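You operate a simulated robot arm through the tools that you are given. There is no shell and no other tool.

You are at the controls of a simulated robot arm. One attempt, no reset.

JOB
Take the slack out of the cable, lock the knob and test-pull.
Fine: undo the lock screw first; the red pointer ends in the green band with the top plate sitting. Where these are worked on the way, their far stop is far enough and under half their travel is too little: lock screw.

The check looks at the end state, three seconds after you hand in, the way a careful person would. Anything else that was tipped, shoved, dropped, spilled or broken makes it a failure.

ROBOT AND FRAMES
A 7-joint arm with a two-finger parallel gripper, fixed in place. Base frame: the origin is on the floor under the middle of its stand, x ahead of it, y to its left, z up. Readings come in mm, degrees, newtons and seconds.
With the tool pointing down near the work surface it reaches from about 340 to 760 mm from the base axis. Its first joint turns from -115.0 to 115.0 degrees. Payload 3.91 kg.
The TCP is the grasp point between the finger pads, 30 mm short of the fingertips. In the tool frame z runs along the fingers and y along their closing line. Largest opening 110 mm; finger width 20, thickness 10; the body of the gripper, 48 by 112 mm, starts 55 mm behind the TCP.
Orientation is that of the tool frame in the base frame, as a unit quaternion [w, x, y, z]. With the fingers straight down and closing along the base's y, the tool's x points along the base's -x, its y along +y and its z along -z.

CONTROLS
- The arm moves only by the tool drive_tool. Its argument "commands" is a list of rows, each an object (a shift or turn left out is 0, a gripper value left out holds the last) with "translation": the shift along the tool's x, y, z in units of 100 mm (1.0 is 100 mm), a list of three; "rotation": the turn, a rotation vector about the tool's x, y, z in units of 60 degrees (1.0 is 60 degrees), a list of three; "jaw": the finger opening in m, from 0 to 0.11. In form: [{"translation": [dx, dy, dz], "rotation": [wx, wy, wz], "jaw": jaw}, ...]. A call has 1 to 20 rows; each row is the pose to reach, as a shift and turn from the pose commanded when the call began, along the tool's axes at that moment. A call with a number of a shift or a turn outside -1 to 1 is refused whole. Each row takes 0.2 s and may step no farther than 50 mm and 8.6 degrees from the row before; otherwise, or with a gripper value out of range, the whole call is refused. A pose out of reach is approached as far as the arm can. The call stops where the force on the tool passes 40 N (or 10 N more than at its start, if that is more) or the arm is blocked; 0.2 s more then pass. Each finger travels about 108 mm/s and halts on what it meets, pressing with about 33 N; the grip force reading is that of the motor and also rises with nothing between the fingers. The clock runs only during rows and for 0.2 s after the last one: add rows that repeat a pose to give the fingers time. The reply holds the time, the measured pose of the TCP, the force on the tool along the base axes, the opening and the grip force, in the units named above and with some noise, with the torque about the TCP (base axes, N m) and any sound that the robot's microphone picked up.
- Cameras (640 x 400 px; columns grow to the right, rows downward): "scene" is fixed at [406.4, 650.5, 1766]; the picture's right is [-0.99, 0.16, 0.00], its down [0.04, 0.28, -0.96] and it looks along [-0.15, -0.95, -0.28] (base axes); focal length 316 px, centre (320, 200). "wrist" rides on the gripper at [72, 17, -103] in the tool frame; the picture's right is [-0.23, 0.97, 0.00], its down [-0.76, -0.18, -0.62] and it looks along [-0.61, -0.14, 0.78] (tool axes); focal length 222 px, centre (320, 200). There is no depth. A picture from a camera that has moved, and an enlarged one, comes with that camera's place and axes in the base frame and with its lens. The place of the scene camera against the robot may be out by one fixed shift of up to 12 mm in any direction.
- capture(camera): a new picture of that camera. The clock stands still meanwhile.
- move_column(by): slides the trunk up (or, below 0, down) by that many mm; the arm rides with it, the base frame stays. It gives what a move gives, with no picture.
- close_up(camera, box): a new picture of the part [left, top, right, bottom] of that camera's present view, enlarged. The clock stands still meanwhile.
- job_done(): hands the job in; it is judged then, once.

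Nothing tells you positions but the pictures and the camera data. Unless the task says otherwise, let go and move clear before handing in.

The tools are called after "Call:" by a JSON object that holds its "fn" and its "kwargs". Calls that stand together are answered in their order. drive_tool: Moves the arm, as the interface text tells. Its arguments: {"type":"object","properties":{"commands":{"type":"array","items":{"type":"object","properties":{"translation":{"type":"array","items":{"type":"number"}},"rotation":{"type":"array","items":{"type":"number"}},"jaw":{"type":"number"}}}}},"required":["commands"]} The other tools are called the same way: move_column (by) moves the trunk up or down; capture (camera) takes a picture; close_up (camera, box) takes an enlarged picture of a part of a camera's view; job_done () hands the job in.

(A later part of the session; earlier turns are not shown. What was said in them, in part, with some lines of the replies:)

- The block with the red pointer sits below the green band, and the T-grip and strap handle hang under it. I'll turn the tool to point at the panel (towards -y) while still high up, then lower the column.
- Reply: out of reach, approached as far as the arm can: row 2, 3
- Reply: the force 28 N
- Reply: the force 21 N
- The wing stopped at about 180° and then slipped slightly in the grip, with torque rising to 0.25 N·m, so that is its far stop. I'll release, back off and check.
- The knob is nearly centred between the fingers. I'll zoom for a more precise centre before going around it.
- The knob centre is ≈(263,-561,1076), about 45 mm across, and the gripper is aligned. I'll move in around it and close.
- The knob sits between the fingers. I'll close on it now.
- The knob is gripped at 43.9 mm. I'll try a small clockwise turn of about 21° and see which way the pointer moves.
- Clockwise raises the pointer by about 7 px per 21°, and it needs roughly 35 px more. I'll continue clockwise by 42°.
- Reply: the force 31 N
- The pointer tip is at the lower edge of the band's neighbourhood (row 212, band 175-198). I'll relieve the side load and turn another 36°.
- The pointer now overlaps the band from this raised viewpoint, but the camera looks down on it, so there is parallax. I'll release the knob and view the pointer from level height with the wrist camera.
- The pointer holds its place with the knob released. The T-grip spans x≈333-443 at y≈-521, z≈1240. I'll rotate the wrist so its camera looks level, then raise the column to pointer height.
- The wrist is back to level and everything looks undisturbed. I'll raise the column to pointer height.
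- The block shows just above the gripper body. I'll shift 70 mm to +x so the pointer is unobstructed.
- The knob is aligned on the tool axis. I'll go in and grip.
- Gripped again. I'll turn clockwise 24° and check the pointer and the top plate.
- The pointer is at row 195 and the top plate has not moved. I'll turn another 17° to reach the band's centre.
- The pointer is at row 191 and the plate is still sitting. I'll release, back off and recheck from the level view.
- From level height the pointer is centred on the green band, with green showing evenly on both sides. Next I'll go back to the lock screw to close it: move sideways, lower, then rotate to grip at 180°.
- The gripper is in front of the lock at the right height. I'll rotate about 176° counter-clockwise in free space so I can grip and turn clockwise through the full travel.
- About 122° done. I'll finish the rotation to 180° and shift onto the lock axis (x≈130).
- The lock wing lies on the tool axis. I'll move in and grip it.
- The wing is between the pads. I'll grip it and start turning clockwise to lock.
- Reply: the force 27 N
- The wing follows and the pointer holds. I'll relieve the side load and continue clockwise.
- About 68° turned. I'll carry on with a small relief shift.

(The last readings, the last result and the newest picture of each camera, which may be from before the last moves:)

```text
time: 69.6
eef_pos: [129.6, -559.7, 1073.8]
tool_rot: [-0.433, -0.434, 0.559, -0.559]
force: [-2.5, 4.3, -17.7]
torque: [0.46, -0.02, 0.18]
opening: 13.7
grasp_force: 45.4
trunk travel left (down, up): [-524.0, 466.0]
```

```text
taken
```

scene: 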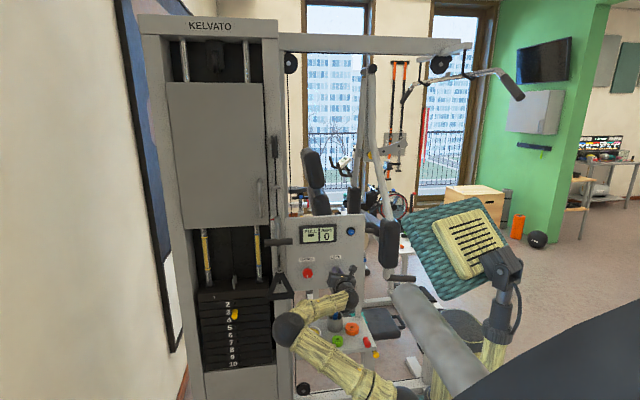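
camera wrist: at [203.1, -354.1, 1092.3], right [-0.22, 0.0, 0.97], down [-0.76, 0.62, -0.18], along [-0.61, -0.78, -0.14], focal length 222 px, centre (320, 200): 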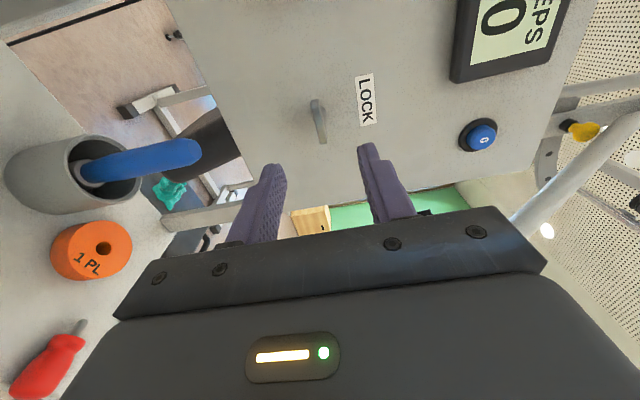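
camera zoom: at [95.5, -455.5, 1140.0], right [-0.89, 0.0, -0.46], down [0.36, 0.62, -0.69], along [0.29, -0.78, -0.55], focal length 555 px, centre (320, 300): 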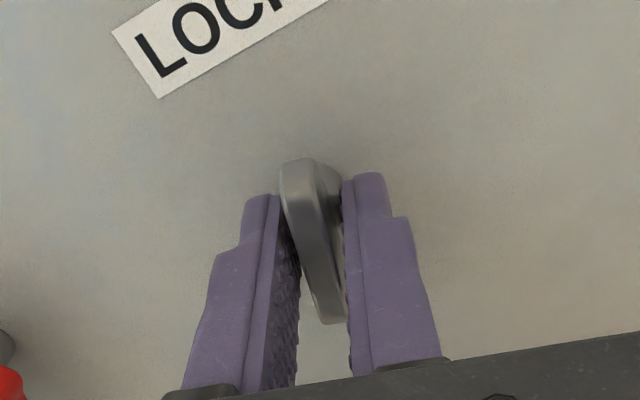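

About 104° turned and the wing is still following. I'll continue.

Call:
{"fn": "drive_tool", "kwargs": {"commands": [{"translation": [-0.014, 0.004, 0]}, {"translation": [-0.014, 0.004, 0], "rotation": [0, 0, 0.1]}, {"translation": [-0.014, 0.004, 0], "rotation": [0, 0, 0.2]}, {"translation": [-0.014, 0.004, 0], "rotation": [0, 0, 0.3]}, {"translation": [-0.014, 0.004, 0], "rotation": [0, 0, 0.4]}, {"translation": [-0.014, 0.004, 0], "rotation": [0, 0, 0.5]}, {"translation": [-0.014, 0.004, 0], "rotation": [0, 0, 0.6]}]}}

Call:
{"fn": "close_up", "kwargs": {"camera": "wrist", "box": [200, 80, 440, 240]}}

```text
time: 71.2
eef_pos: [130.4, -558.7, 1073.6]
tool_rot: [0.239, 0.239, -0.665, 0.666]
force: [7.0, -10.2, 4.9]
torque: [-0.03, 0.03, -0.01]
opening: 13.5
grasp_force: 44.7
trunk travel left (down, up): [-524.0, 466.0]
```

```text
2.50 times, centred on (320, 160) of wrist
camera zoom: at [63.6, -455.5, 1107.2], right [-0.44, 0.0, -0.9], down [0.7, 0.62, -0.35], along [0.56, -0.78, -0.28], focal length 555 px, centre (320, 300)
```

zoom: 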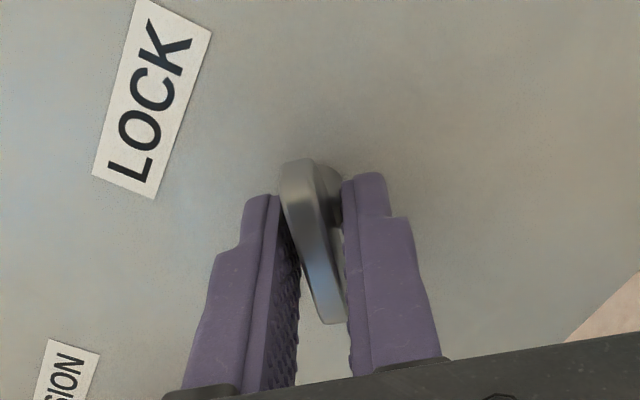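

About 140° turned. I'll go on towards the lock stop.

Call:
{"fn": "drive_tool", "kwargs": {"commands": [{"rotation": [0, 0, 0.1], "translation": [0, 0, 0.005]}, {"rotation": [0, 0, 0.2], "translation": [0, 0, 0.005]}, {"rotation": [0, 0, 0.3], "translation": [0, 0, 0.005]}, {"rotation": [0, 0, 0.4], "translation": [0, 0, 0.005]}, {"rotation": [0, 0, 0.5], "translation": [0, 0, 0.005]}, {"rotation": [0, 0, 0.6], "translation": [0, 0, 0.005]}]}}

Call:
{"fn": "drive_tool", "kwargs": {"commands": [{"rotation": [0, 0, 0.05]}, {"rotation": [0, 0, 0.1]}, {"rotation": [0, 0, 0.15]}, {"rotation": [0, 0, 0.2]}, {"rotation": [0, 0, 0.25]}]}}

Call:
{"fn": "close_up", "kwargs": {"camera": "wrist", "box": [200, 80, 440, 240]}}

Call:
{"fn": "close_up", "kwargs": {"camera": "scene", "box": [264, 210, 296, 230]}}

```text
time: 72.6
eef_pos: [131.5, -560.2, 1075.1]
tool_rot: [0.021, 0.021, -0.706, 0.708]
force: [12.0, -10.7, 20.9]
torque: [-0.36, 0.04, 0.14]
opening: 13.6
grasp_force: 45.2
trunk travel left (down, up): [-524.0, 466.0]
```

```text
time: 73.8
eef_pos: [130.6, -560.1, 1074.0]
tool_rot: [-0.071, -0.07, -0.702, 0.705]
force: [7.2, -3.6, 19.4]
torque: [-0.48, 0.19, 0.19]
opening: 13.6
grasp_force: 45.2
trunk travel left (down, up): [-524.0, 466.0]
```

```text
2.50 times, centred on (320, 160) of wrist
camera zoom: at [62.0, -455.4, 1043.8], right [0.41, 0.0, -0.91], down [0.71, 0.62, 0.32], along [0.57, -0.78, 0.26], focal length 555 px, centre (320, 300)
```

zoom: 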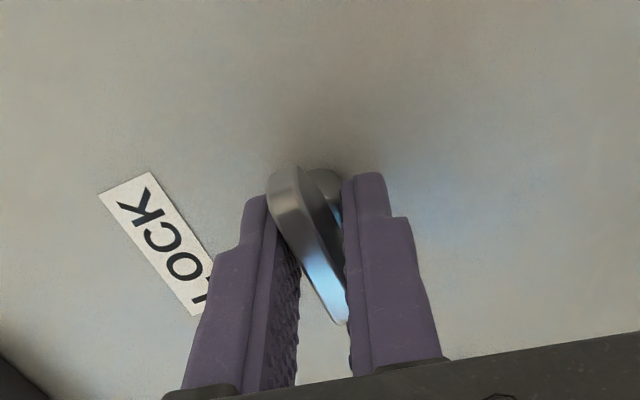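

```text
16.00 times, centred on (280, 220) of scene
camera zoom: at [406.4, 650.5, 1766.0], right [-0.99, 0.16, 0.0], down [0.04, 0.28, -0.96], along [-0.15, -0.95, -0.28], focal length 5058 px, centre (960, -120)
```

zoom: 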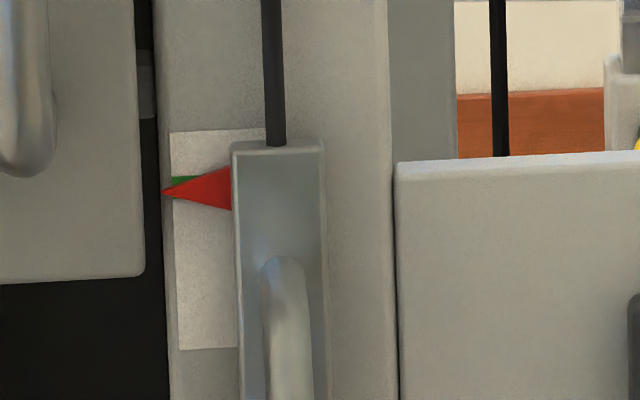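

The wing hit its lock stop: it slipped in the grip and torque rose to +0.19. The pointer is unchanged. I'll release, back away and confirm.

Call:
{"fn": "drive_tool", "kwargs": {"commands": [{"jaw": 0.03}, {"jaw": 0.06}, {"jaw": 0.06, "translation": [0, 0, -0.2]}, {"translation": [0, 0, -0.4]}, {"translation": [0, 0, -0.6]}, {"translation": [0, 0, -0.8]}, {"translation": [0, 0, -1.0]}, {"translation": [0, 0, -1.0]}]}}

Call:
{"fn": "capture", "kwargs": {"camera": "wrist"}}

Call:
{"fn": "close_up", "kwargs": {"camera": "scene", "box": [250, 200, 410, 340]}}

Call:
{"fn": "close_up", "kwargs": {"camera": "scene", "box": [296, 250, 352, 285]}}

```text
time: 75.6
eef_pos: [126.2, -459.5, 1073.3]
tool_rot: [0.071, 0.071, 0.704, -0.703]
force: [-1.1, 0.5, -0.6]
torque: [0.0, 0.03, 0.01]
opening: 59.9
grasp_force: 0.0
trunk travel left (down, up): [-524.0, 466.0]
```

```text
taken
camera wrist: at [59.6, -355.8, 1042.4], right [0.42, 0.0, -0.91], down [0.71, 0.62, 0.32], along [0.57, -0.78, 0.26], focal length 222 px, centre (320, 200)
```

wrist: 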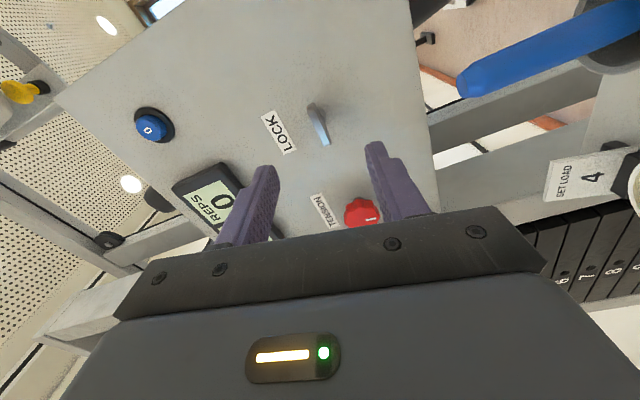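

```text
2.86 times, centred on (330, 270) of scene
camera zoom: at [406.4, 650.5, 1766.0], right [-0.99, 0.16, 0.0], down [0.04, 0.28, -0.96], along [-0.15, -0.95, -0.28], focal length 903 px, centre (291, 0)
```

zoom: 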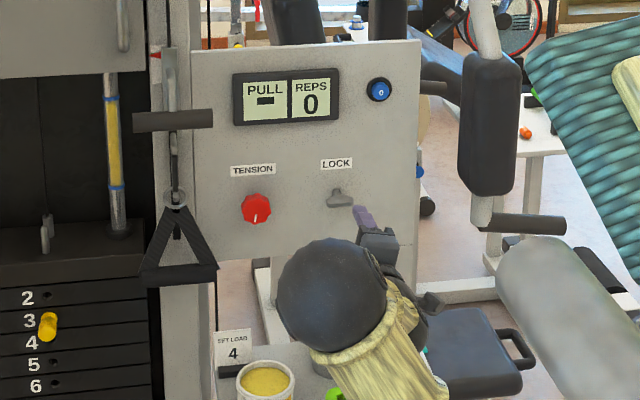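

```text
11.43 times, centred on (324, 268) of scene
camera zoom: at [406.4, 650.5, 1766.0], right [-0.99, 0.16, 0.0], down [0.04, 0.28, -0.96], along [-0.15, -0.95, -0.28], focal length 3612 px, centre (274, -571)
```

zoom: 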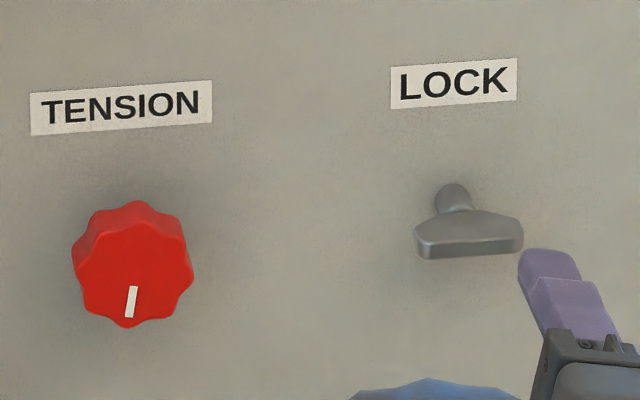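

The lock screw is back exactly where it started, so it is locked again. Next is the test pull, so I'll straighten the wrist, raise the column and look closely at the T-grip and strap.

Call:
{"fn": "drive_tool", "kwargs": {"commands": [{"rotation": [0, 0, -0.1]}, {"rotation": [0, 0, -0.19]}, {"rotation": [0, 0, -0.19]}]}}

Call:
{"fn": "move_column", "kwargs": {"by": 180}}

Call:
{"fn": "drive_tool", "kwargs": {"commands": [{"translation": [-0.25, 0, 0]}, {"translation": [-0.5, 0, 0]}, {"translation": [-0.75, 0, 0]}, {"translation": [-1.0, 0, 0]}, {"translation": [-1.0, 0, 0]}]}}

Call:
{"fn": "capture", "kwargs": {"camera": "wrist"}}

Call:
{"fn": "close_up", "kwargs": {"camera": "scene", "box": [250, 205, 330, 305]}}

```text
time: 76.4
eef_pos: [128.2, -459.2, 1073.1]
tool_rot: [0.0, 0.0, 0.707, -0.707]
force: [0.0, -0.7, -0.4]
torque: [-0.05, 0.01, -0.01]
opening: 60.2
grasp_force: 0.1
trunk travel left (down, up): [-524.0, 466.0]
```

```text
time: 78.4
eef_pos: [126.9, -459.4, 1252.6]
tool_rot: [-0.001, 0.0, 0.707, -0.707]
force: [-0.1, -1.0, -0.9]
torque: [-0.03, 0.01, -0.01]
opening: 60.0
grasp_force: 0.1
trunk travel left (down, up): [-704.0, 286.0]
```

```text
time: 79.6
eef_pos: [228.3, -461.9, 1252.5]
tool_rot: [-0.001, 0.001, 0.707, -0.707]
force: [0.0, 0.7, -0.7]
torque: [0.01, -0.01, -0.01]
opening: 60.1
grasp_force: 0.0
trunk travel left (down, up): [-704.0, 286.0]
```

```text
taken
camera wrist: at [155.1, -356.3, 1235.9], right [0.23, 0.0, -0.97], down [0.76, 0.62, 0.18], along [0.61, -0.78, 0.14], focal length 222 px, centre (320, 200)
```

wrist: 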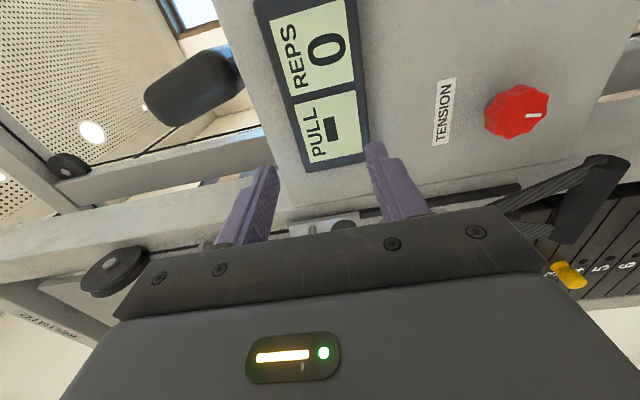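

```text
4.00 times, centred on (290, 255) of scene
camera zoom: at [406.4, 650.5, 1766.0], right [-0.99, 0.16, 0.0], down [0.04, 0.28, -0.96], along [-0.15, -0.95, -0.28], focal length 1264 px, centre (440, -20)
```

zoom: 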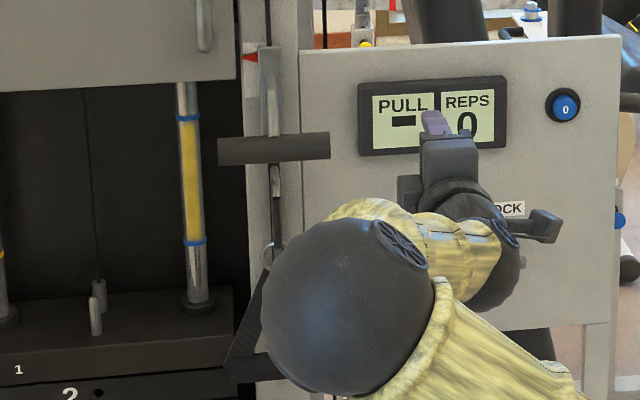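

The bar's end is partly hidden behind the gripper body. I'll move back a little and to +x for a clean view of the T-grip.

Call:
{"fn": "drive_tool", "kwargs": {"commands": [{"translation": [-0.2, 0, -0.15]}, {"translation": [-0.4, 0, -0.3]}, {"translation": [-0.6, 0, -0.45]}, {"translation": [-0.8, 0, -0.55]}, {"translation": [-0.8, 0, -0.55]}]}}

Call:
{"fn": "capture", "kwargs": {"camera": "wrist"}}

Call:
{"fn": "capture", "kwargs": {"camera": "scene"}}

```text
time: 80.8
eef_pos: [308.1, -403.1, 1253.6]
tool_rot: [-0.001, 0.0, 0.707, -0.707]
force: [-0.4, 1.1, 0.4]
torque: [0.02, -0.02, 0.02]
opening: 59.8
grasp_force: 0.0
trunk travel left (down, up): [-704.0, 286.0]
```

```text
taken
camera wrist: at [235.4, -300.8, 1236.3], right [0.23, 0.0, -0.97], down [0.76, 0.62, 0.18], along [0.61, -0.78, 0.14], focal length 222 px, centre (320, 200)
```

wrist: 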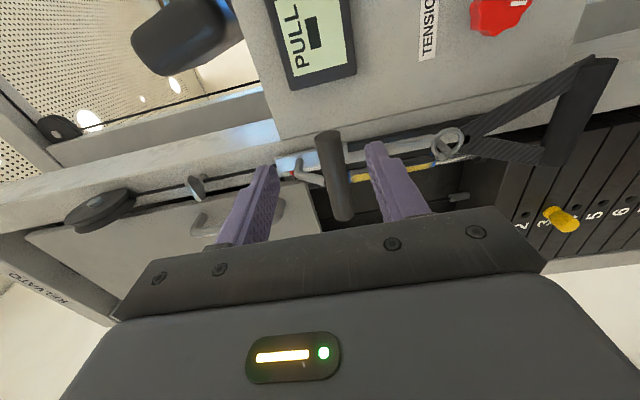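

```text
taken
```

scene: 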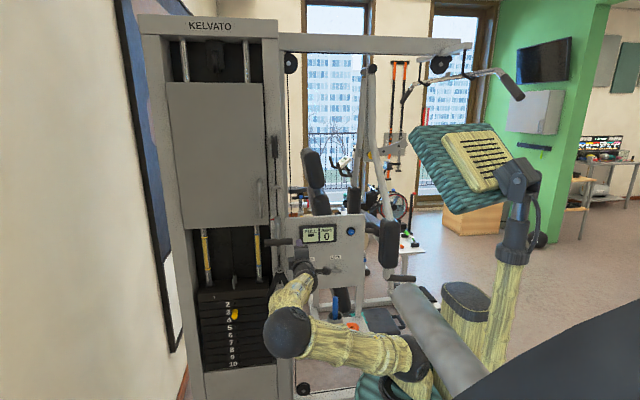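

Call:
{"fn": "close_up", "kwargs": {"camera": "wrist", "box": [260, 110, 420, 230]}}

Call:
{"fn": "close_up", "kwargs": {"camera": "wrist", "box": [420, 50, 620, 240]}}

Call:
{"fn": "close_up", "kwargs": {"camera": "scene", "box": [256, 210, 336, 300]}}

```text
3.33 times, centred on (340, 170) of wrist
camera zoom: at [235.4, -300.8, 1236.3], right [0.23, 0.0, -0.97], down [0.76, 0.62, 0.18], along [0.61, -0.78, 0.14], focal length 740 px, centre (253, 300)
```

zoom: 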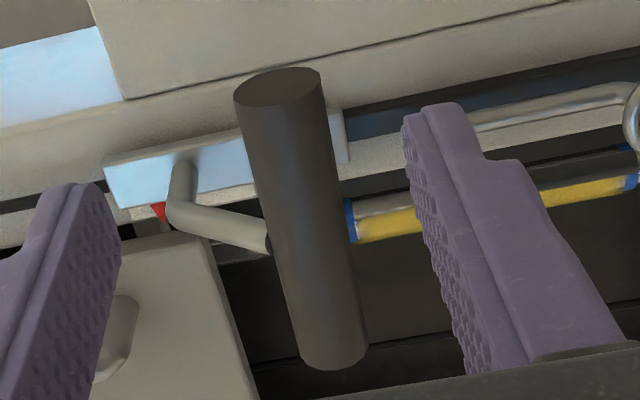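

```text
2.11 times, centred on (520, 145) of wrist
camera zoom: at [235.4, -300.8, 1236.3], right [0.23, 0.0, -0.97], down [0.76, 0.62, 0.18], along [0.61, -0.78, 0.14], focal length 468 px, centre (-101, 316)
```

zoom: 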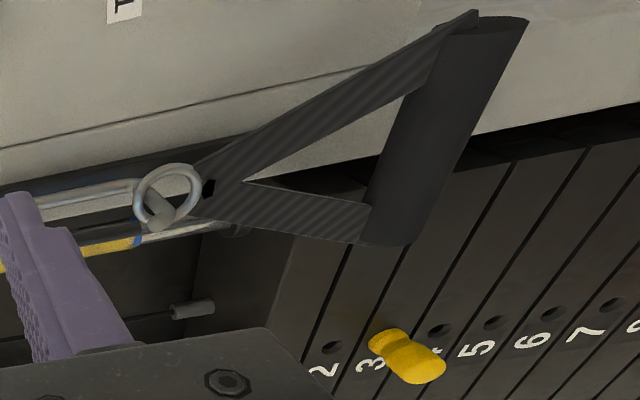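

```text
4.44 times, centred on (296, 255) of scene
camera zoom: at [406.4, 650.5, 1766.0], right [-0.99, 0.16, 0.0], down [0.04, 0.28, -0.96], along [-0.15, -0.95, -0.28], focal length 1405 px, centre (427, -44)
```

zoom: 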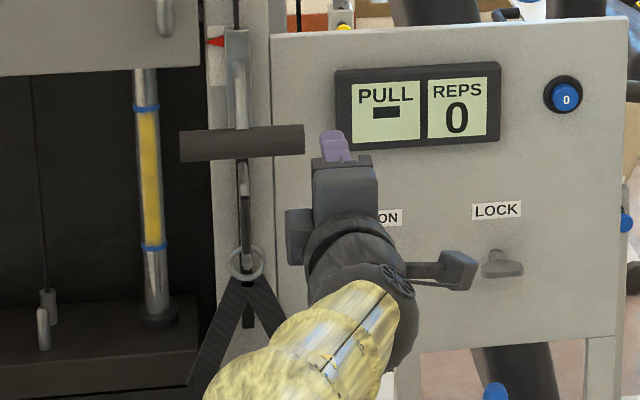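

The T-grip is rigidly fixed to the pointer block by a bent rod at its centre (x≈385). The bar axis is near y=-523, z=1251, 28 mm thick. I'll grip it off-centre at x≈352 to clear the rod, approaching with a check in between.

Call:
{"fn": "drive_tool", "kwargs": {"commands": [{"translation": [-0.15, 0.01, 0.15], "jaw": 0.065}, {"translation": [-0.3, 0.02, 0.3]}, {"translation": [-0.44, 0.026, 0.45]}, {"translation": [-0.44, 0.026, 0.6]}, {"translation": [-0.44, 0.026, 0.65]}]}}

Call:
{"fn": "close_up", "kwargs": {"camera": "wrist", "box": [200, 80, 440, 240]}}

Call:
{"fn": "close_up", "kwargs": {"camera": "scene", "box": [256, 210, 336, 270]}}

```text
time: 82.0
eef_pos: [351.8, -471.9, 1250.0]
tool_rot: [0.0, 0.0, 0.708, -0.706]
force: [-0.6, 0.2, 0.4]
torque: [0.0, -0.03, -0.02]
opening: 65.1
grasp_force: 0.2
trunk travel left (down, up): [-704.0, 286.0]
```

```text
2.50 times, centred on (320, 160) of wrist
camera zoom: at [279.0, -367.3, 1232.2], right [0.23, 0.0, -0.97], down [0.76, 0.62, 0.18], along [0.61, -0.78, 0.14], focal length 555 px, centre (320, 300)
```

zoom: 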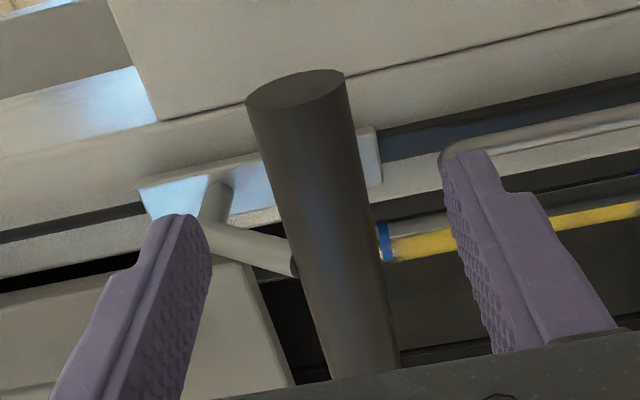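

```text
6.67 times, centred on (296, 240) of scene
camera zoom: at [406.4, 650.5, 1766.0], right [-0.99, 0.16, 0.0], down [0.04, 0.28, -0.96], along [-0.15, -0.95, -0.28], focal length 2107 px, centre (480, -67)
```

zoom: 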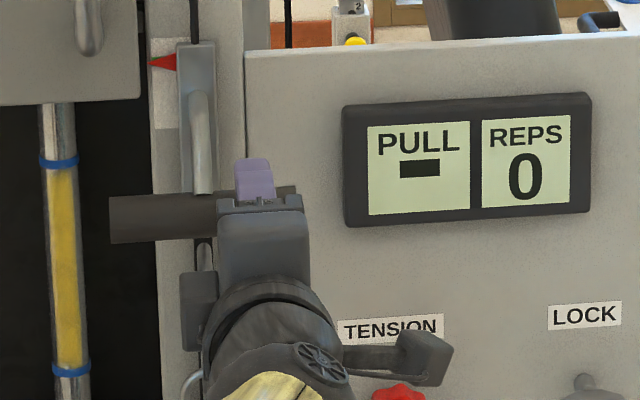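

The fingers clear the rod. I'll advance 51 mm and close on the bar.

Call:
{"fn": "drive_tool", "kwargs": {"commands": [{"translation": [0, -0.01, 0.15]}, {"translation": [0, -0.01, 0.3]}, {"translation": [0, -0.01, 0.42]}, {"translation": [0, -0.01, 0.51]}, {"translation": [0, -0.01, 0.51], "jaw": 0.045}, {"translation": [0, -0.01, 0.51], "jaw": 0.03}, {"translation": [0, -0.01, 0.51], "jaw": 0.015}, {"translation": [0, -0.01, 0.51], "jaw": 0.015}, {"translation": [0, -0.01, 0.51], "jaw": 0.015}]}}

Call:
{"fn": "close_up", "kwargs": {"camera": "wrist", "box": [200, 80, 440, 240]}}

Call:
{"fn": "close_up", "kwargs": {"camera": "scene", "box": [256, 210, 336, 270]}}

```text
time: 84.0
eef_pos: [352.7, -522.8, 1249.7]
tool_rot: [-0.001, 0.0, 0.707, -0.707]
force: [-0.3, 1.7, -8.0]
torque: [0.04, -0.05, 0.05]
opening: 27.6
grasp_force: 45.3
trunk travel left (down, up): [-704.0, 286.0]
```

```text
2.50 times, centred on (320, 160) of wrist
camera zoom: at [281.0, -418.3, 1233.4], right [0.23, 0.0, -0.97], down [0.76, 0.62, 0.18], along [0.61, -0.78, 0.14], focal length 555 px, centre (320, 300)
```

zoom: 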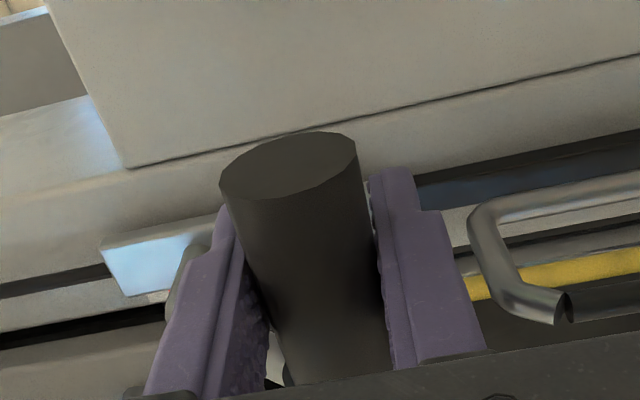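

```text
6.67 times, centred on (296, 240) of scene
camera zoom: at [406.4, 650.5, 1766.0], right [-0.99, 0.16, 0.0], down [0.04, 0.28, -0.96], along [-0.15, -0.95, -0.28], focal length 2107 px, centre (480, -67)
```

zoom: 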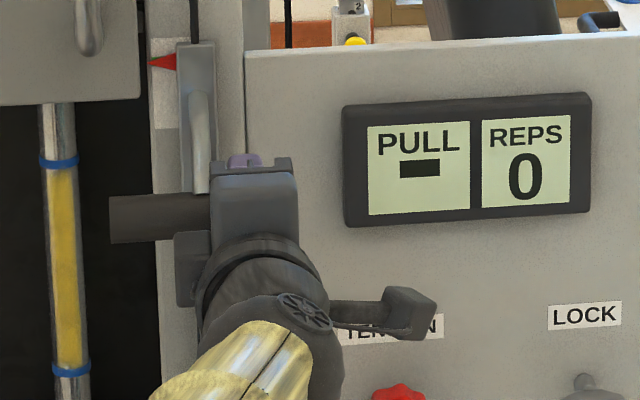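

I have the bar at 27.6 mm opening. I'll pull down gently, 20 mm first, watching force, the PULL display and the stack.

Call:
{"fn": "drive_tool", "kwargs": {"commands": [{"translation": [0, 0.04, 0]}, {"translation": [0, 0.08, 0]}, {"translation": [0, 0.12, 0]}, {"translation": [0, 0.16, 0]}, {"translation": [0, 0.2, 0]}]}}

Call:
{"fn": "close_up", "kwargs": {"camera": "scene", "box": [256, 200, 336, 260]}}

Call:
{"fn": "close_up", "kwargs": {"camera": "scene", "box": [195, 225, 275, 305]}}

```text
time: 85.2
eef_pos: [352.9, -522.3, 1231.9]
tool_rot: [-0.001, 0.001, -0.707, 0.707]
force: [10.0, -11.5, 13.4]
torque: [-0.06, -0.32, 0.02]
opening: 27.4
grasp_force: 45.4
trunk travel left (down, up): [-704.0, 286.0]
```

```text
6.67 times, centred on (296, 230) of scene
camera zoom: at [406.4, 650.5, 1766.0], right [-0.99, 0.16, 0.0], down [0.04, 0.28, -0.96], along [-0.15, -0.95, -0.28], focal length 2107 px, centre (480, 0)
```

zoom: 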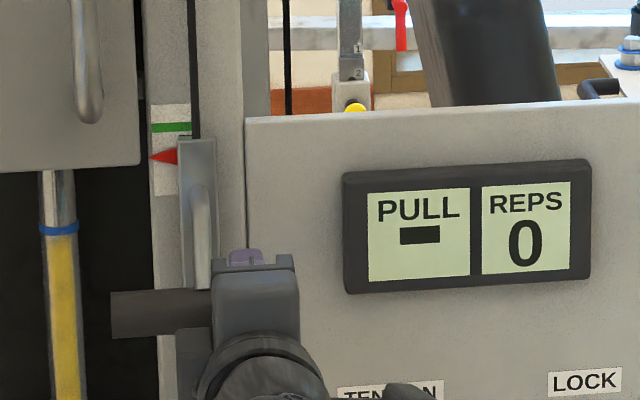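

```text
5.00 times, centred on (235, 265) of scene
camera zoom: at [406.4, 650.5, 1766.0], right [-0.99, 0.16, 0.0], down [0.04, 0.28, -0.96], along [-0.15, -0.95, -0.28], focal length 1580 px, centre (745, -125)
```

zoom: 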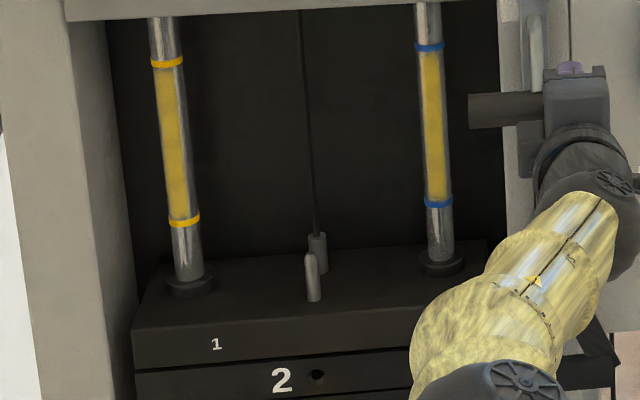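

The block moved down and the plates lifted smoothly at about 13 N, but PULL still shows "-". I'll pull further.

Call:
{"fn": "drive_tool", "kwargs": {"commands": [{"translation": [0, 0.06, 0]}, {"translation": [0, 0.12, 0]}, {"translation": [0, 0.18, 0]}, {"translation": [0, 0.24, 0]}, {"translation": [0, 0.3, 0]}, {"translation": [0, 0.36, 0]}, {"translation": [0, 0.42, 0]}, {"translation": [0, 0.48, 0]}]}}

Call:
{"fn": "capture", "kwargs": {"camera": "scene"}}

Call:
{"fn": "close_up", "kwargs": {"camera": "scene", "box": [290, 215, 370, 275]}}

Call:
{"fn": "close_up", "kwargs": {"camera": "scene", "box": [195, 225, 275, 305]}}

```text
time: 87.0
eef_pos: [352.5, -521.6, 1182.5]
tool_rot: [0.0, -0.001, 0.708, -0.707]
force: [13.4, -18.9, 12.1]
torque: [0.11, -0.01, -0.53]
opening: 27.4
grasp_force: 44.9
trunk travel left (down, up): [-704.0, 286.0]
```

```text
taken
```

scene: 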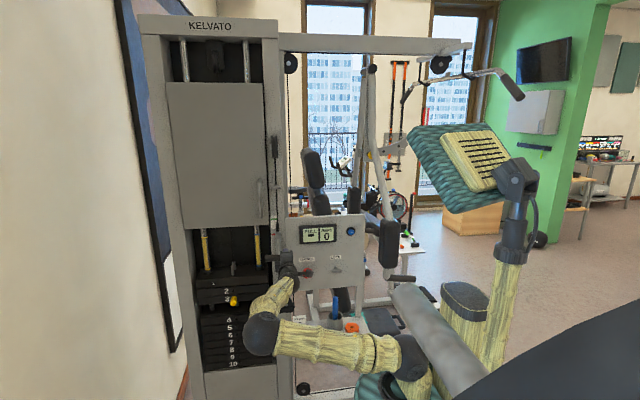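

```text
6.67 times, centred on (330, 245) of scene
camera zoom: at [406.4, 650.5, 1766.0], right [-0.99, 0.16, 0.0], down [0.04, 0.28, -0.96], along [-0.15, -0.95, -0.28], focal length 2107 px, centre (253, -100)
```

zoom: 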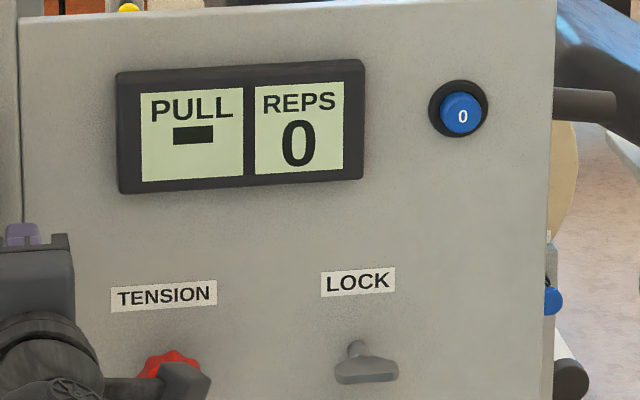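

```text
5.00 times, centred on (235, 265) of scene
camera zoom: at [406.4, 650.5, 1766.0], right [-0.99, 0.16, 0.0], down [0.04, 0.28, -0.96], along [-0.15, -0.95, -0.28], focal length 1580 px, centre (745, -125)
```

zoom: 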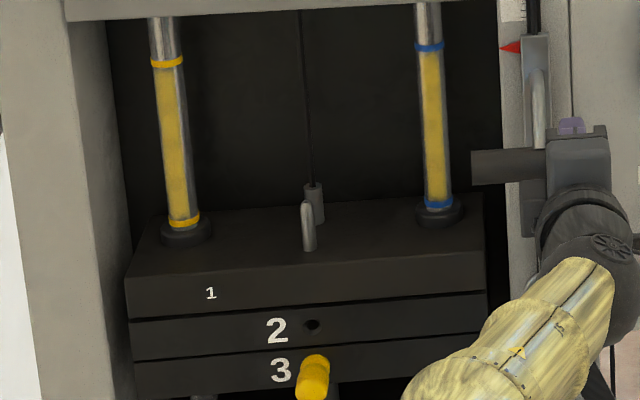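

The stack is up about 67 mm and its bushings just touch the lower rings of the yellow zone on the guide rods. I'll keep pulling into the zone and watch the display.

Call:
{"fn": "drive_tool", "kwargs": {"commands": [{"translation": [0, 0.06, 0]}, {"translation": [0, 0.12, 0]}, {"translation": [0, 0.18, 0]}, {"translation": [0, 0.24, 0]}, {"translation": [0, 0.3, 0]}, {"translation": [0, 0.36, 0]}, {"translation": [0, 0.42, 0]}, {"translation": [0, 0.48, 0]}]}}

Call:
{"fn": "close_up", "kwargs": {"camera": "scene", "box": [290, 215, 370, 275]}}

Call:
{"fn": "close_up", "kwargs": {"camera": "scene", "box": [195, 225, 275, 305]}}

Call:
{"fn": "capture", "kwargs": {"camera": "scene"}}

```text
time: 88.8
eef_pos: [354.4, -521.8, 1135.1]
tool_rot: [-0.001, -0.001, 0.707, -0.707]
force: [12.3, -17.2, 13.2]
torque: [-0.05, 0.02, 0.25]
opening: 27.6
grasp_force: 45.4
trunk travel left (down, up): [-704.0, 286.0]
```

```text
6.67 times, centred on (330, 245) of scene
camera zoom: at [406.4, 650.5, 1766.0], right [-0.99, 0.16, 0.0], down [0.04, 0.28, -0.96], along [-0.15, -0.95, -0.28], focal length 2107 px, centre (253, -100)
```

zoom: 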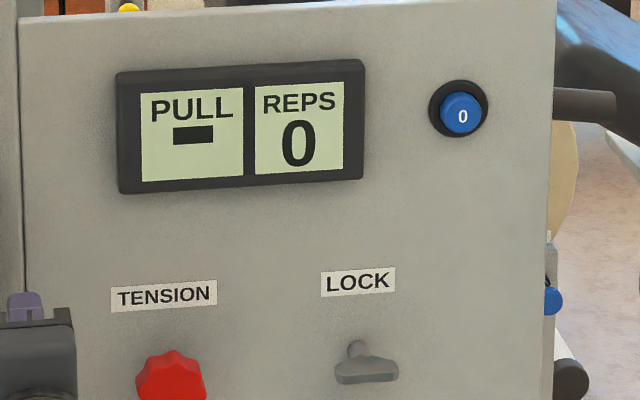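

```text
5.00 times, centred on (235, 265) of scene
camera zoom: at [406.4, 650.5, 1766.0], right [-0.99, 0.16, 0.0], down [0.04, 0.28, -0.96], along [-0.15, -0.95, -0.28], focal length 1580 px, centre (745, -125)
```

zoom: 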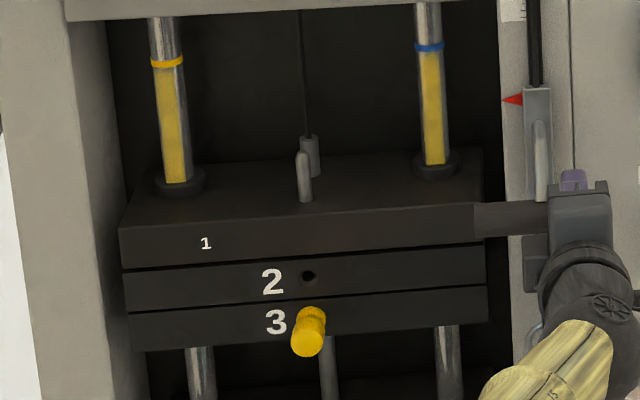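

```text
taken
```

scene: 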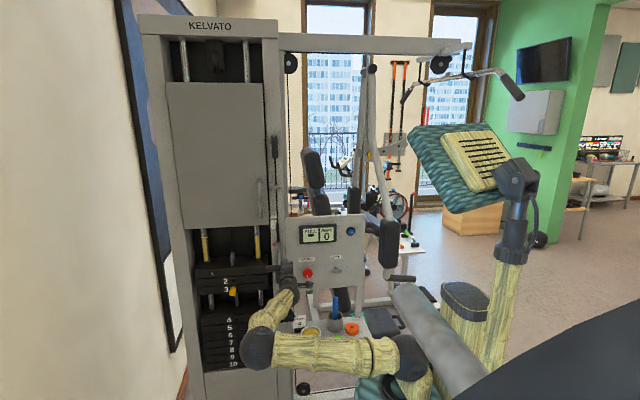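

The plate is in the lower part of the zone and PULL still reads "-". I'll pull 30 mm more to mid-zone and hold for a couple of seconds.

Call:
{"fn": "drive_tool", "kwargs": {"commands": [{"translation": [0, 0.06, 0]}, {"translation": [0, 0.12, 0]}, {"translation": [0, 0.18, 0]}, {"translation": [0, 0.24, 0]}, {"translation": [0, 0.3, 0]}, {"translation": [0, 0.3, 0]}, {"translation": [0, 0.3, 0]}, {"translation": [0, 0.3, 0]}, {"translation": [0, 0.3, 0]}, {"translation": [0, 0.3, 0]}, {"translation": [0, 0.3, 0]}, {"translation": [0, 0.3, 0]}, {"translation": [0, 0.3, 0]}, {"translation": [0, 0.3, 0]}, {"translation": [0, 0.3, 0]}]}}

Call:
{"fn": "close_up", "kwargs": {"camera": "scene", "box": [290, 215, 370, 275]}}

Call:
{"fn": "close_up", "kwargs": {"camera": "scene", "box": [195, 225, 275, 305]}}

```text
time: 92.0
eef_pos: [353.5, -521.1, 1104.8]
tool_rot: [0.0, 0.0, 0.708, -0.707]
force: [7.8, -16.7, 12.7]
torque: [0.02, -0.03, -0.06]
opening: 27.1
grasp_force: 44.6
trunk travel left (down, up): [-704.0, 286.0]
```

```text
6.67 times, centred on (330, 245) of scene
camera zoom: at [406.4, 650.5, 1766.0], right [-0.99, 0.16, 0.0], down [0.04, 0.28, -0.96], along [-0.15, -0.95, -0.28], focal length 2107 px, centre (253, -100)
```

zoom: 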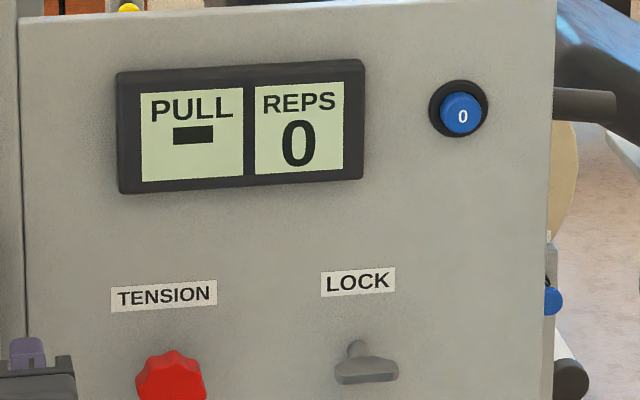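

```text
5.00 times, centred on (235, 265) of scene
camera zoom: at [406.4, 650.5, 1766.0], right [-0.99, 0.16, 0.0], down [0.04, 0.28, -0.96], along [-0.15, -0.95, -0.28], focal length 1580 px, centre (745, -125)
```

zoom: 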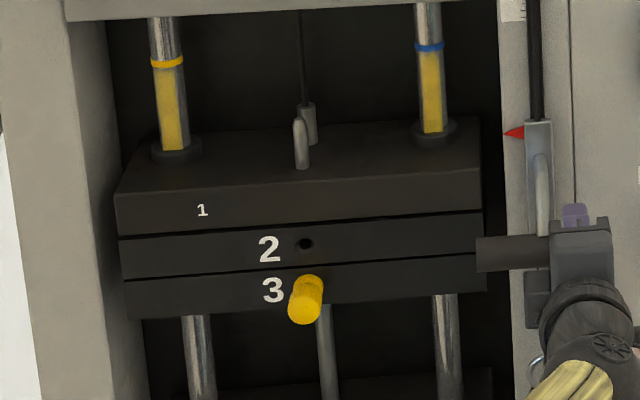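

Still "-". Before pulling further I'll check the strap's lower end, since it is coming down near the shelf edge and the card.

Call:
{"fn": "close_up", "kwargs": {"camera": "scene", "box": [240, 260, 340, 360]}}

Call:
{"fn": "capture", "kwargs": {"camera": "wrist"}}

```text
4.00 times, centred on (290, 310) of scene
camera zoom: at [406.4, 650.5, 1766.0], right [-0.99, 0.16, 0.0], down [0.04, 0.28, -0.96], along [-0.15, -0.95, -0.28], focal length 1264 px, centre (440, -240)
```

zoom: 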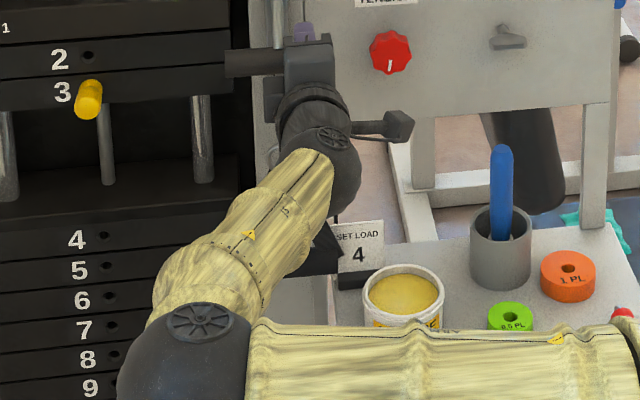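

```text
taken
camera wrist: at [280.7, -418.0, 1087.4], right [0.23, 0.0, -0.97], down [0.76, 0.62, 0.18], along [0.61, -0.78, 0.14], focal length 222 px, centre (320, 200)
```

wrist: 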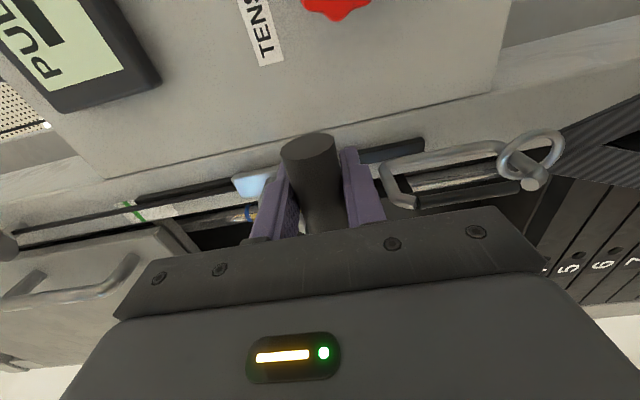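

Call:
{"fn": "close_up", "kwargs": {"camera": "scene", "box": [278, 305, 318, 335]}}

Call:
{"fn": "close_up", "kwargs": {"camera": "wrist", "box": [470, 60, 640, 300]}}

```text
13.33 times, centred on (298, 320) of scene
camera zoom: at [406.4, 650.5, 1766.0], right [-0.99, 0.16, 0.0], down [0.04, 0.28, -0.96], along [-0.15, -0.95, -0.28], focal length 4215 px, centre (613, -1400)
```

zoom: 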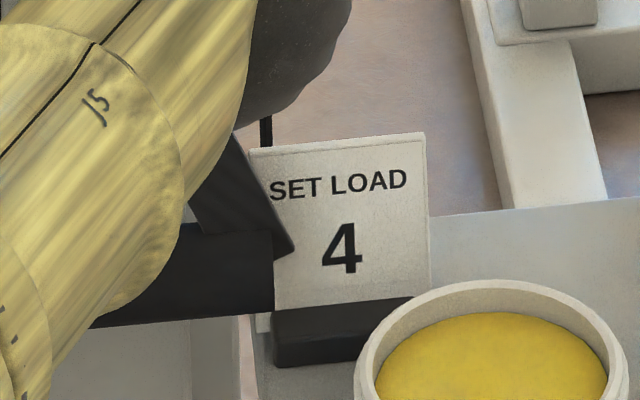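

```text
1.67 times, centred on (555, 180) of wrist
camera zoom: at [280.7, -418.0, 1087.4], right [0.23, 0.0, -0.97], down [0.76, 0.62, 0.18], along [0.61, -0.78, 0.14], focal length 370 px, centre (-72, 233)
```

zoom: 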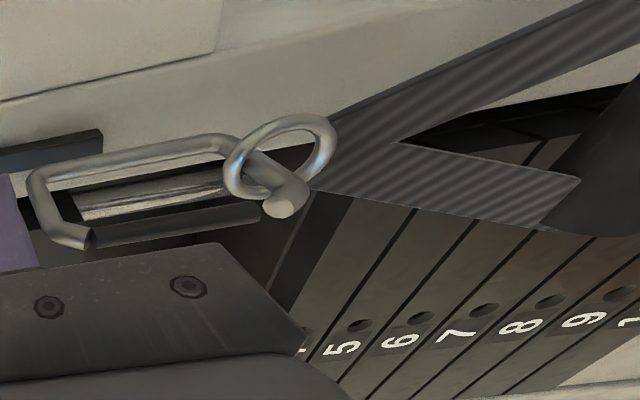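

The strap passes just in front of the card and its lower end is near shelf height, so I won't pull deeper. This is a proper lift of about 146 mm, so I'll let it back slowly and see how the display responds.

Call:
{"fn": "drive_tool", "kwargs": {"commands": [{"translation": [0, -0.06, 0]}, {"translation": [0, -0.12, 0]}, {"translation": [0, -0.18, 0]}, {"translation": [0, -0.24, 0]}, {"translation": [0, -0.3, 0]}, {"translation": [0, -0.36, 0]}, {"translation": [0, -0.42, 0]}, {"translation": [0, -0.48, 0]}, {"translation": [0, -0.54, 0]}, {"translation": [0, -0.6, 0]}, {"translation": [0, -0.66, 0]}, {"translation": [0, -0.72, 0]}, {"translation": [0, -0.78, 0]}, {"translation": [0, -0.84, 0]}, {"translation": [0, -0.9, 0]}]}}

Call:
{"fn": "close_up", "kwargs": {"camera": "scene", "box": [290, 215, 370, 275]}}

```text
time: 95.2
eef_pos: [352.5, -522.5, 1194.2]
tool_rot: [0.001, 0.002, -0.707, 0.707]
force: [9.1, -17.6, 12.2]
torque: [-0.03, -0.09, -0.27]
opening: 27.4
grasp_force: 44.7
trunk travel left (down, up): [-704.0, 286.0]
```

```text
6.67 times, centred on (330, 245) of scene
camera zoom: at [406.4, 650.5, 1766.0], right [-0.99, 0.16, 0.0], down [0.04, 0.28, -0.96], along [-0.15, -0.95, -0.28], focal length 2107 px, centre (253, -100)
```

zoom: 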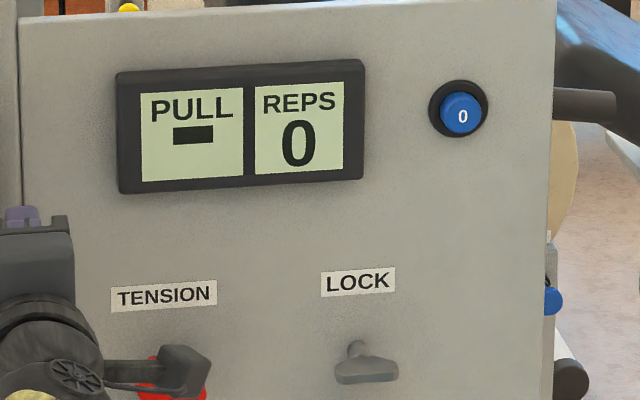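

No change yet. I'll let the stack down the last 56 mm gently.

Call:
{"fn": "drive_tool", "kwargs": {"commands": [{"translation": [0, -0.05, 0]}, {"translation": [0, -0.1, 0]}, {"translation": [0, -0.15, 0]}, {"translation": [0, -0.2, 0]}, {"translation": [0, -0.25, 0]}, {"translation": [0, -0.3, 0]}, {"translation": [0, -0.35, 0]}, {"translation": [0, -0.4, 0]}, {"translation": [0, -0.44, 0]}, {"translation": [0, -0.48, 0]}, {"translation": [0, -0.51, 0]}, {"translation": [0, -0.54, 0]}, {"translation": [0, -0.56, 0]}, {"translation": [0, -0.56, 0]}, {"translation": [0, -0.56, 0]}]}}

Call:
{"fn": "close_up", "kwargs": {"camera": "scene", "box": [290, 215, 370, 275]}}

Call:
{"fn": "close_up", "kwargs": {"camera": "scene", "box": [195, 225, 275, 305]}}

Call:
{"fn": "close_up", "kwargs": {"camera": "scene", "box": [264, 210, 296, 230]}}

```text
time: 98.4
eef_pos: [353.7, -522.2, 1248.2]
tool_rot: [-0.002, 0.0, 0.708, -0.706]
force: [5.0, -5.8, -2.8]
torque: [0.06, -0.06, 0.08]
opening: 27.4
grasp_force: 45.0
trunk travel left (down, up): [-704.0, 286.0]
```

```text
6.67 times, centred on (330, 245) of scene
camera zoom: at [406.4, 650.5, 1766.0], right [-0.99, 0.16, 0.0], down [0.04, 0.28, -0.96], along [-0.15, -0.95, -0.28], focal length 2107 px, centre (253, -100)
```

zoom: 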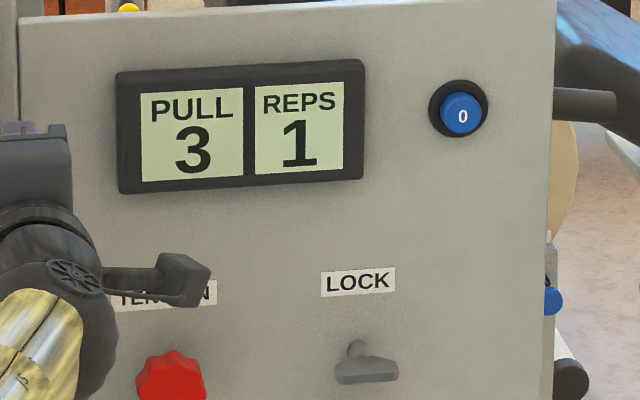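

```text
5.00 times, centred on (235, 265) of scene
camera zoom: at [406.4, 650.5, 1766.0], right [-0.99, 0.16, 0.0], down [0.04, 0.28, -0.96], along [-0.15, -0.95, -0.28], focal length 1580 px, centre (745, -125)
```

zoom: 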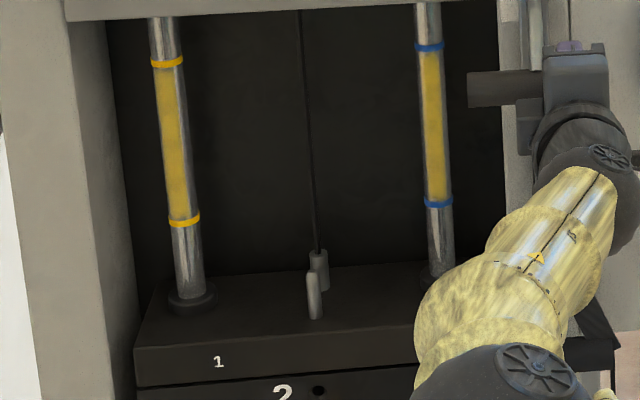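

```text
16.00 times, centred on (280, 220) of scene
camera zoom: at [406.4, 650.5, 1766.0], right [-0.99, 0.16, 0.0], down [0.04, 0.28, -0.96], along [-0.15, -0.95, -0.28], focal length 5058 px, centre (960, -120)
```

zoom: 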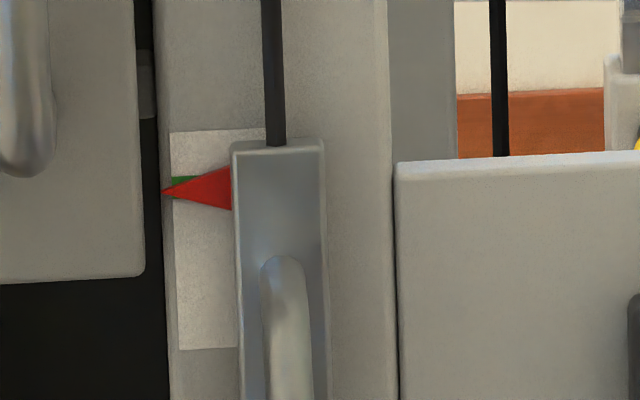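

The display now shows PULL 3 and REPS 1, the plate is seated and the pointer is back in the green band. I'll let go of the bar and back straight out.

Call:
{"fn": "drive_tool", "kwargs": {"commands": [{"jaw": 0.04}, {"jaw": 0.055}, {"jaw": 0.065}, {"jaw": 0.065}, {"jaw": 0.065, "translation": [0, 0, -0.15]}, {"translation": [0, 0, -0.3]}, {"translation": [0, 0, -0.5]}, {"translation": [0, 0, -0.7]}, {"translation": [0, 0, -0.9]}, {"translation": [0, 0, -0.9]}]}}

Call:
{"fn": "close_up", "kwargs": {"camera": "scene", "box": [264, 210, 296, 230]}}

Call:
{"fn": "capture", "kwargs": {"camera": "scene"}}

```text
time: 100.6
eef_pos: [351.5, -431.6, 1251.5]
tool_rot: [-0.001, 0.0, 0.707, -0.707]
force: [0.1, 0.1, 0.6]
torque: [-0.01, -0.01, 0.03]
opening: 64.8
grasp_force: 0.0
trunk travel left (down, up): [-704.0, 286.0]
```

```text
16.00 times, centred on (280, 220) of scene
camera zoom: at [406.4, 650.5, 1766.0], right [-0.99, 0.16, 0.0], down [0.04, 0.28, -0.96], along [-0.15, -0.95, -0.28], focal length 5058 px, centre (960, -120)
```

zoom: 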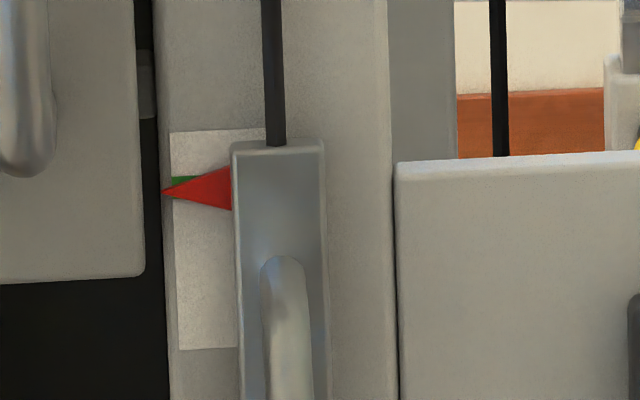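

```text
taken
```

scene: 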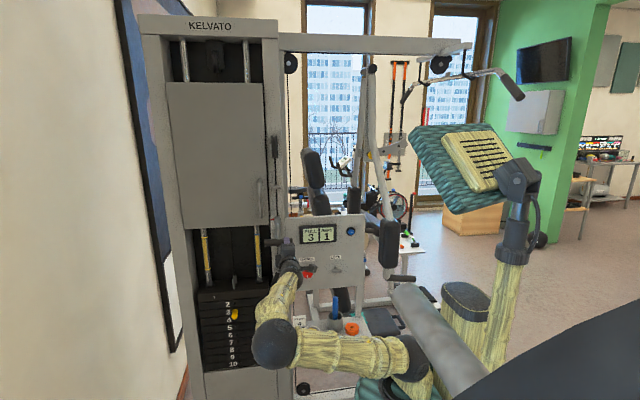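

The pointer holds in the green after release. I'll move the arm clear to the right and do a final check of the whole area.

Call:
{"fn": "drive_tool", "kwargs": {"commands": [{"translation": [0.25, 0, 0]}, {"translation": [0.5, 0, 0]}, {"translation": [0.75, 0, 0]}, {"translation": [1.0, 0, 0]}]}}

Call:
{"fn": "drive_tool", "kwargs": {"commands": [{"translation": [0.25, 0, 0]}, {"translation": [0.5, 0, 0]}, {"translation": [0.75, 0, 0]}, {"translation": [1.0, 0, 0]}]}}

Call:
{"fn": "move_column", "kwargs": {"by": 220}}

Call:
{"fn": "capture", "kwargs": {"camera": "scene"}}

Call:
{"fn": "close_up", "kwargs": {"camera": "scene", "box": [280, 280, 400, 400]}}

Call:
{"fn": "close_up", "kwargs": {"camera": "scene", "box": [195, 225, 355, 325]}}

Call:
{"fn": "close_up", "kwargs": {"camera": "scene", "box": [264, 210, 296, 230]}}

```text
time: 101.6
eef_pos: [250.7, -432.3, 1252.3]
tool_rot: [0.0, 0.0, 0.707, -0.707]
force: [0.6, 0.2, 0.1]
torque: [0.01, -0.02, 0.01]
opening: 65.2
grasp_force: 0.0
trunk travel left (down, up): [-704.0, 286.0]
```

```text
time: 102.6
eef_pos: [149.9, -435.7, 1253.4]
tool_rot: [0.0, 0.001, 0.708, -0.707]
force: [-0.8, -0.1, 0.5]
torque: [0.02, -0.03, -0.02]
opening: 65.2
grasp_force: 0.1
out of reach, approached as far as the arm can: row 4
trunk travel left (down, up): [-704.0, 286.0]
```

```text
time: 104.9
eef_pos: [151.6, -436.7, 1473.6]
tool_rot: [0.0, 0.001, 0.708, -0.707]
force: [-0.2, -0.5, 0.9]
torque: [0.0, 0.01, 0.0]
opening: 64.9
grasp_force: 0.0
trunk travel left (down, up): [-924.0, 66.0]
```

```text
taken
```

scene: 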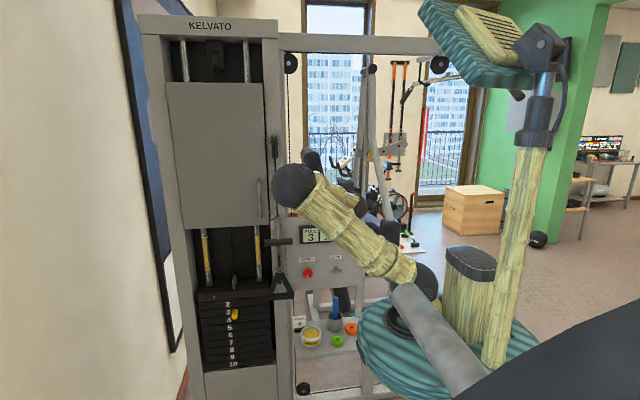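

```text
3.33 times, centred on (340, 340) of scene
camera zoom: at [406.4, 650.5, 1766.0], right [-0.99, 0.16, 0.0], down [0.04, 0.28, -0.96], along [-0.15, -0.95, -0.28], focal length 1054 px, centre (253, -267)
```

zoom: 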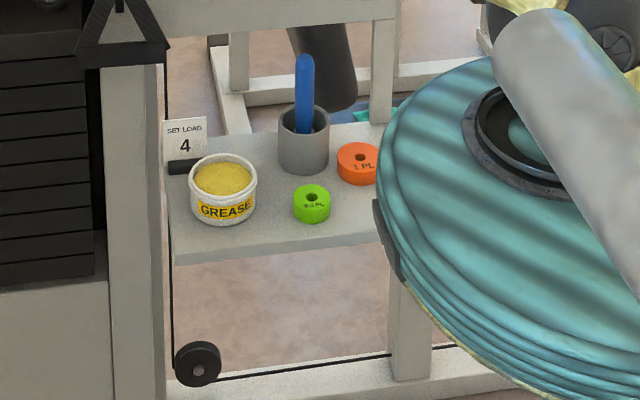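

```text
4.00 times, centred on (275, 275) of scene
camera zoom: at [406.4, 650.5, 1766.0], right [-0.99, 0.16, 0.0], down [0.04, 0.28, -0.96], along [-0.15, -0.95, -0.28], focal length 1264 px, centre (500, -100)
```

zoom: 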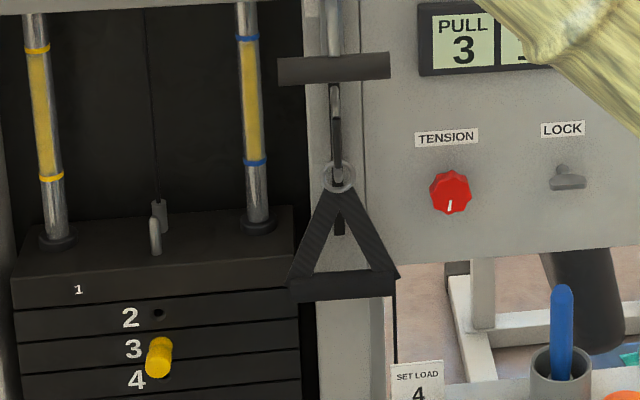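

```text
16.00 times, centred on (280, 220) of scene
camera zoom: at [406.4, 650.5, 1766.0], right [-0.99, 0.16, 0.0], down [0.04, 0.28, -0.96], along [-0.15, -0.95, -0.28], focal length 5058 px, centre (960, -120)
```

zoom: 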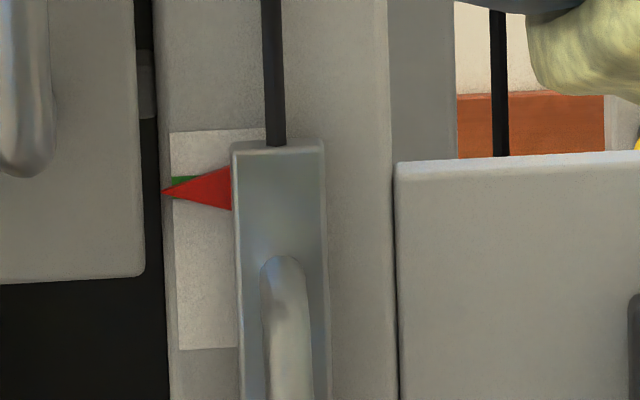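

Everything checks out: the pointer is in the green band, the top plate is seated and the lock screw is closed. The test pull registered (PULL 3, REPS 1), the shelf items are as they were, and the arm is clear. Handing in.

Call:
{"fn": "job_done", "kwargs": {}}

```text
The job is handed in.
```

The cable slack is out, the knob is locked and the test pull is done. I've handed the job in, and no verdict has come back yet.

- **Lock screw:** I turned it about 180° to its far stop, adjusted the tension, then turned it back until it hit the lock stop. It sits exactly where it did at the start.
- **Tension:** The red pointer is centred in the green band, checked from level height. It stayed there after locking and after the pull.
- **Test pull:** I pulled the T-grip down about 146 mm and let it back slowly. The display went from "-" and 0 to PULL 3 and REPS 1.
- **End state:** The top plate is sitting and the shelf items look as they did at the start. The gripper is open and clear of the machine.

The card on the shelf says "SET LOAD 4", but the weight pin is at 3. The job didn't ask for a load change, so I left the pin alone.
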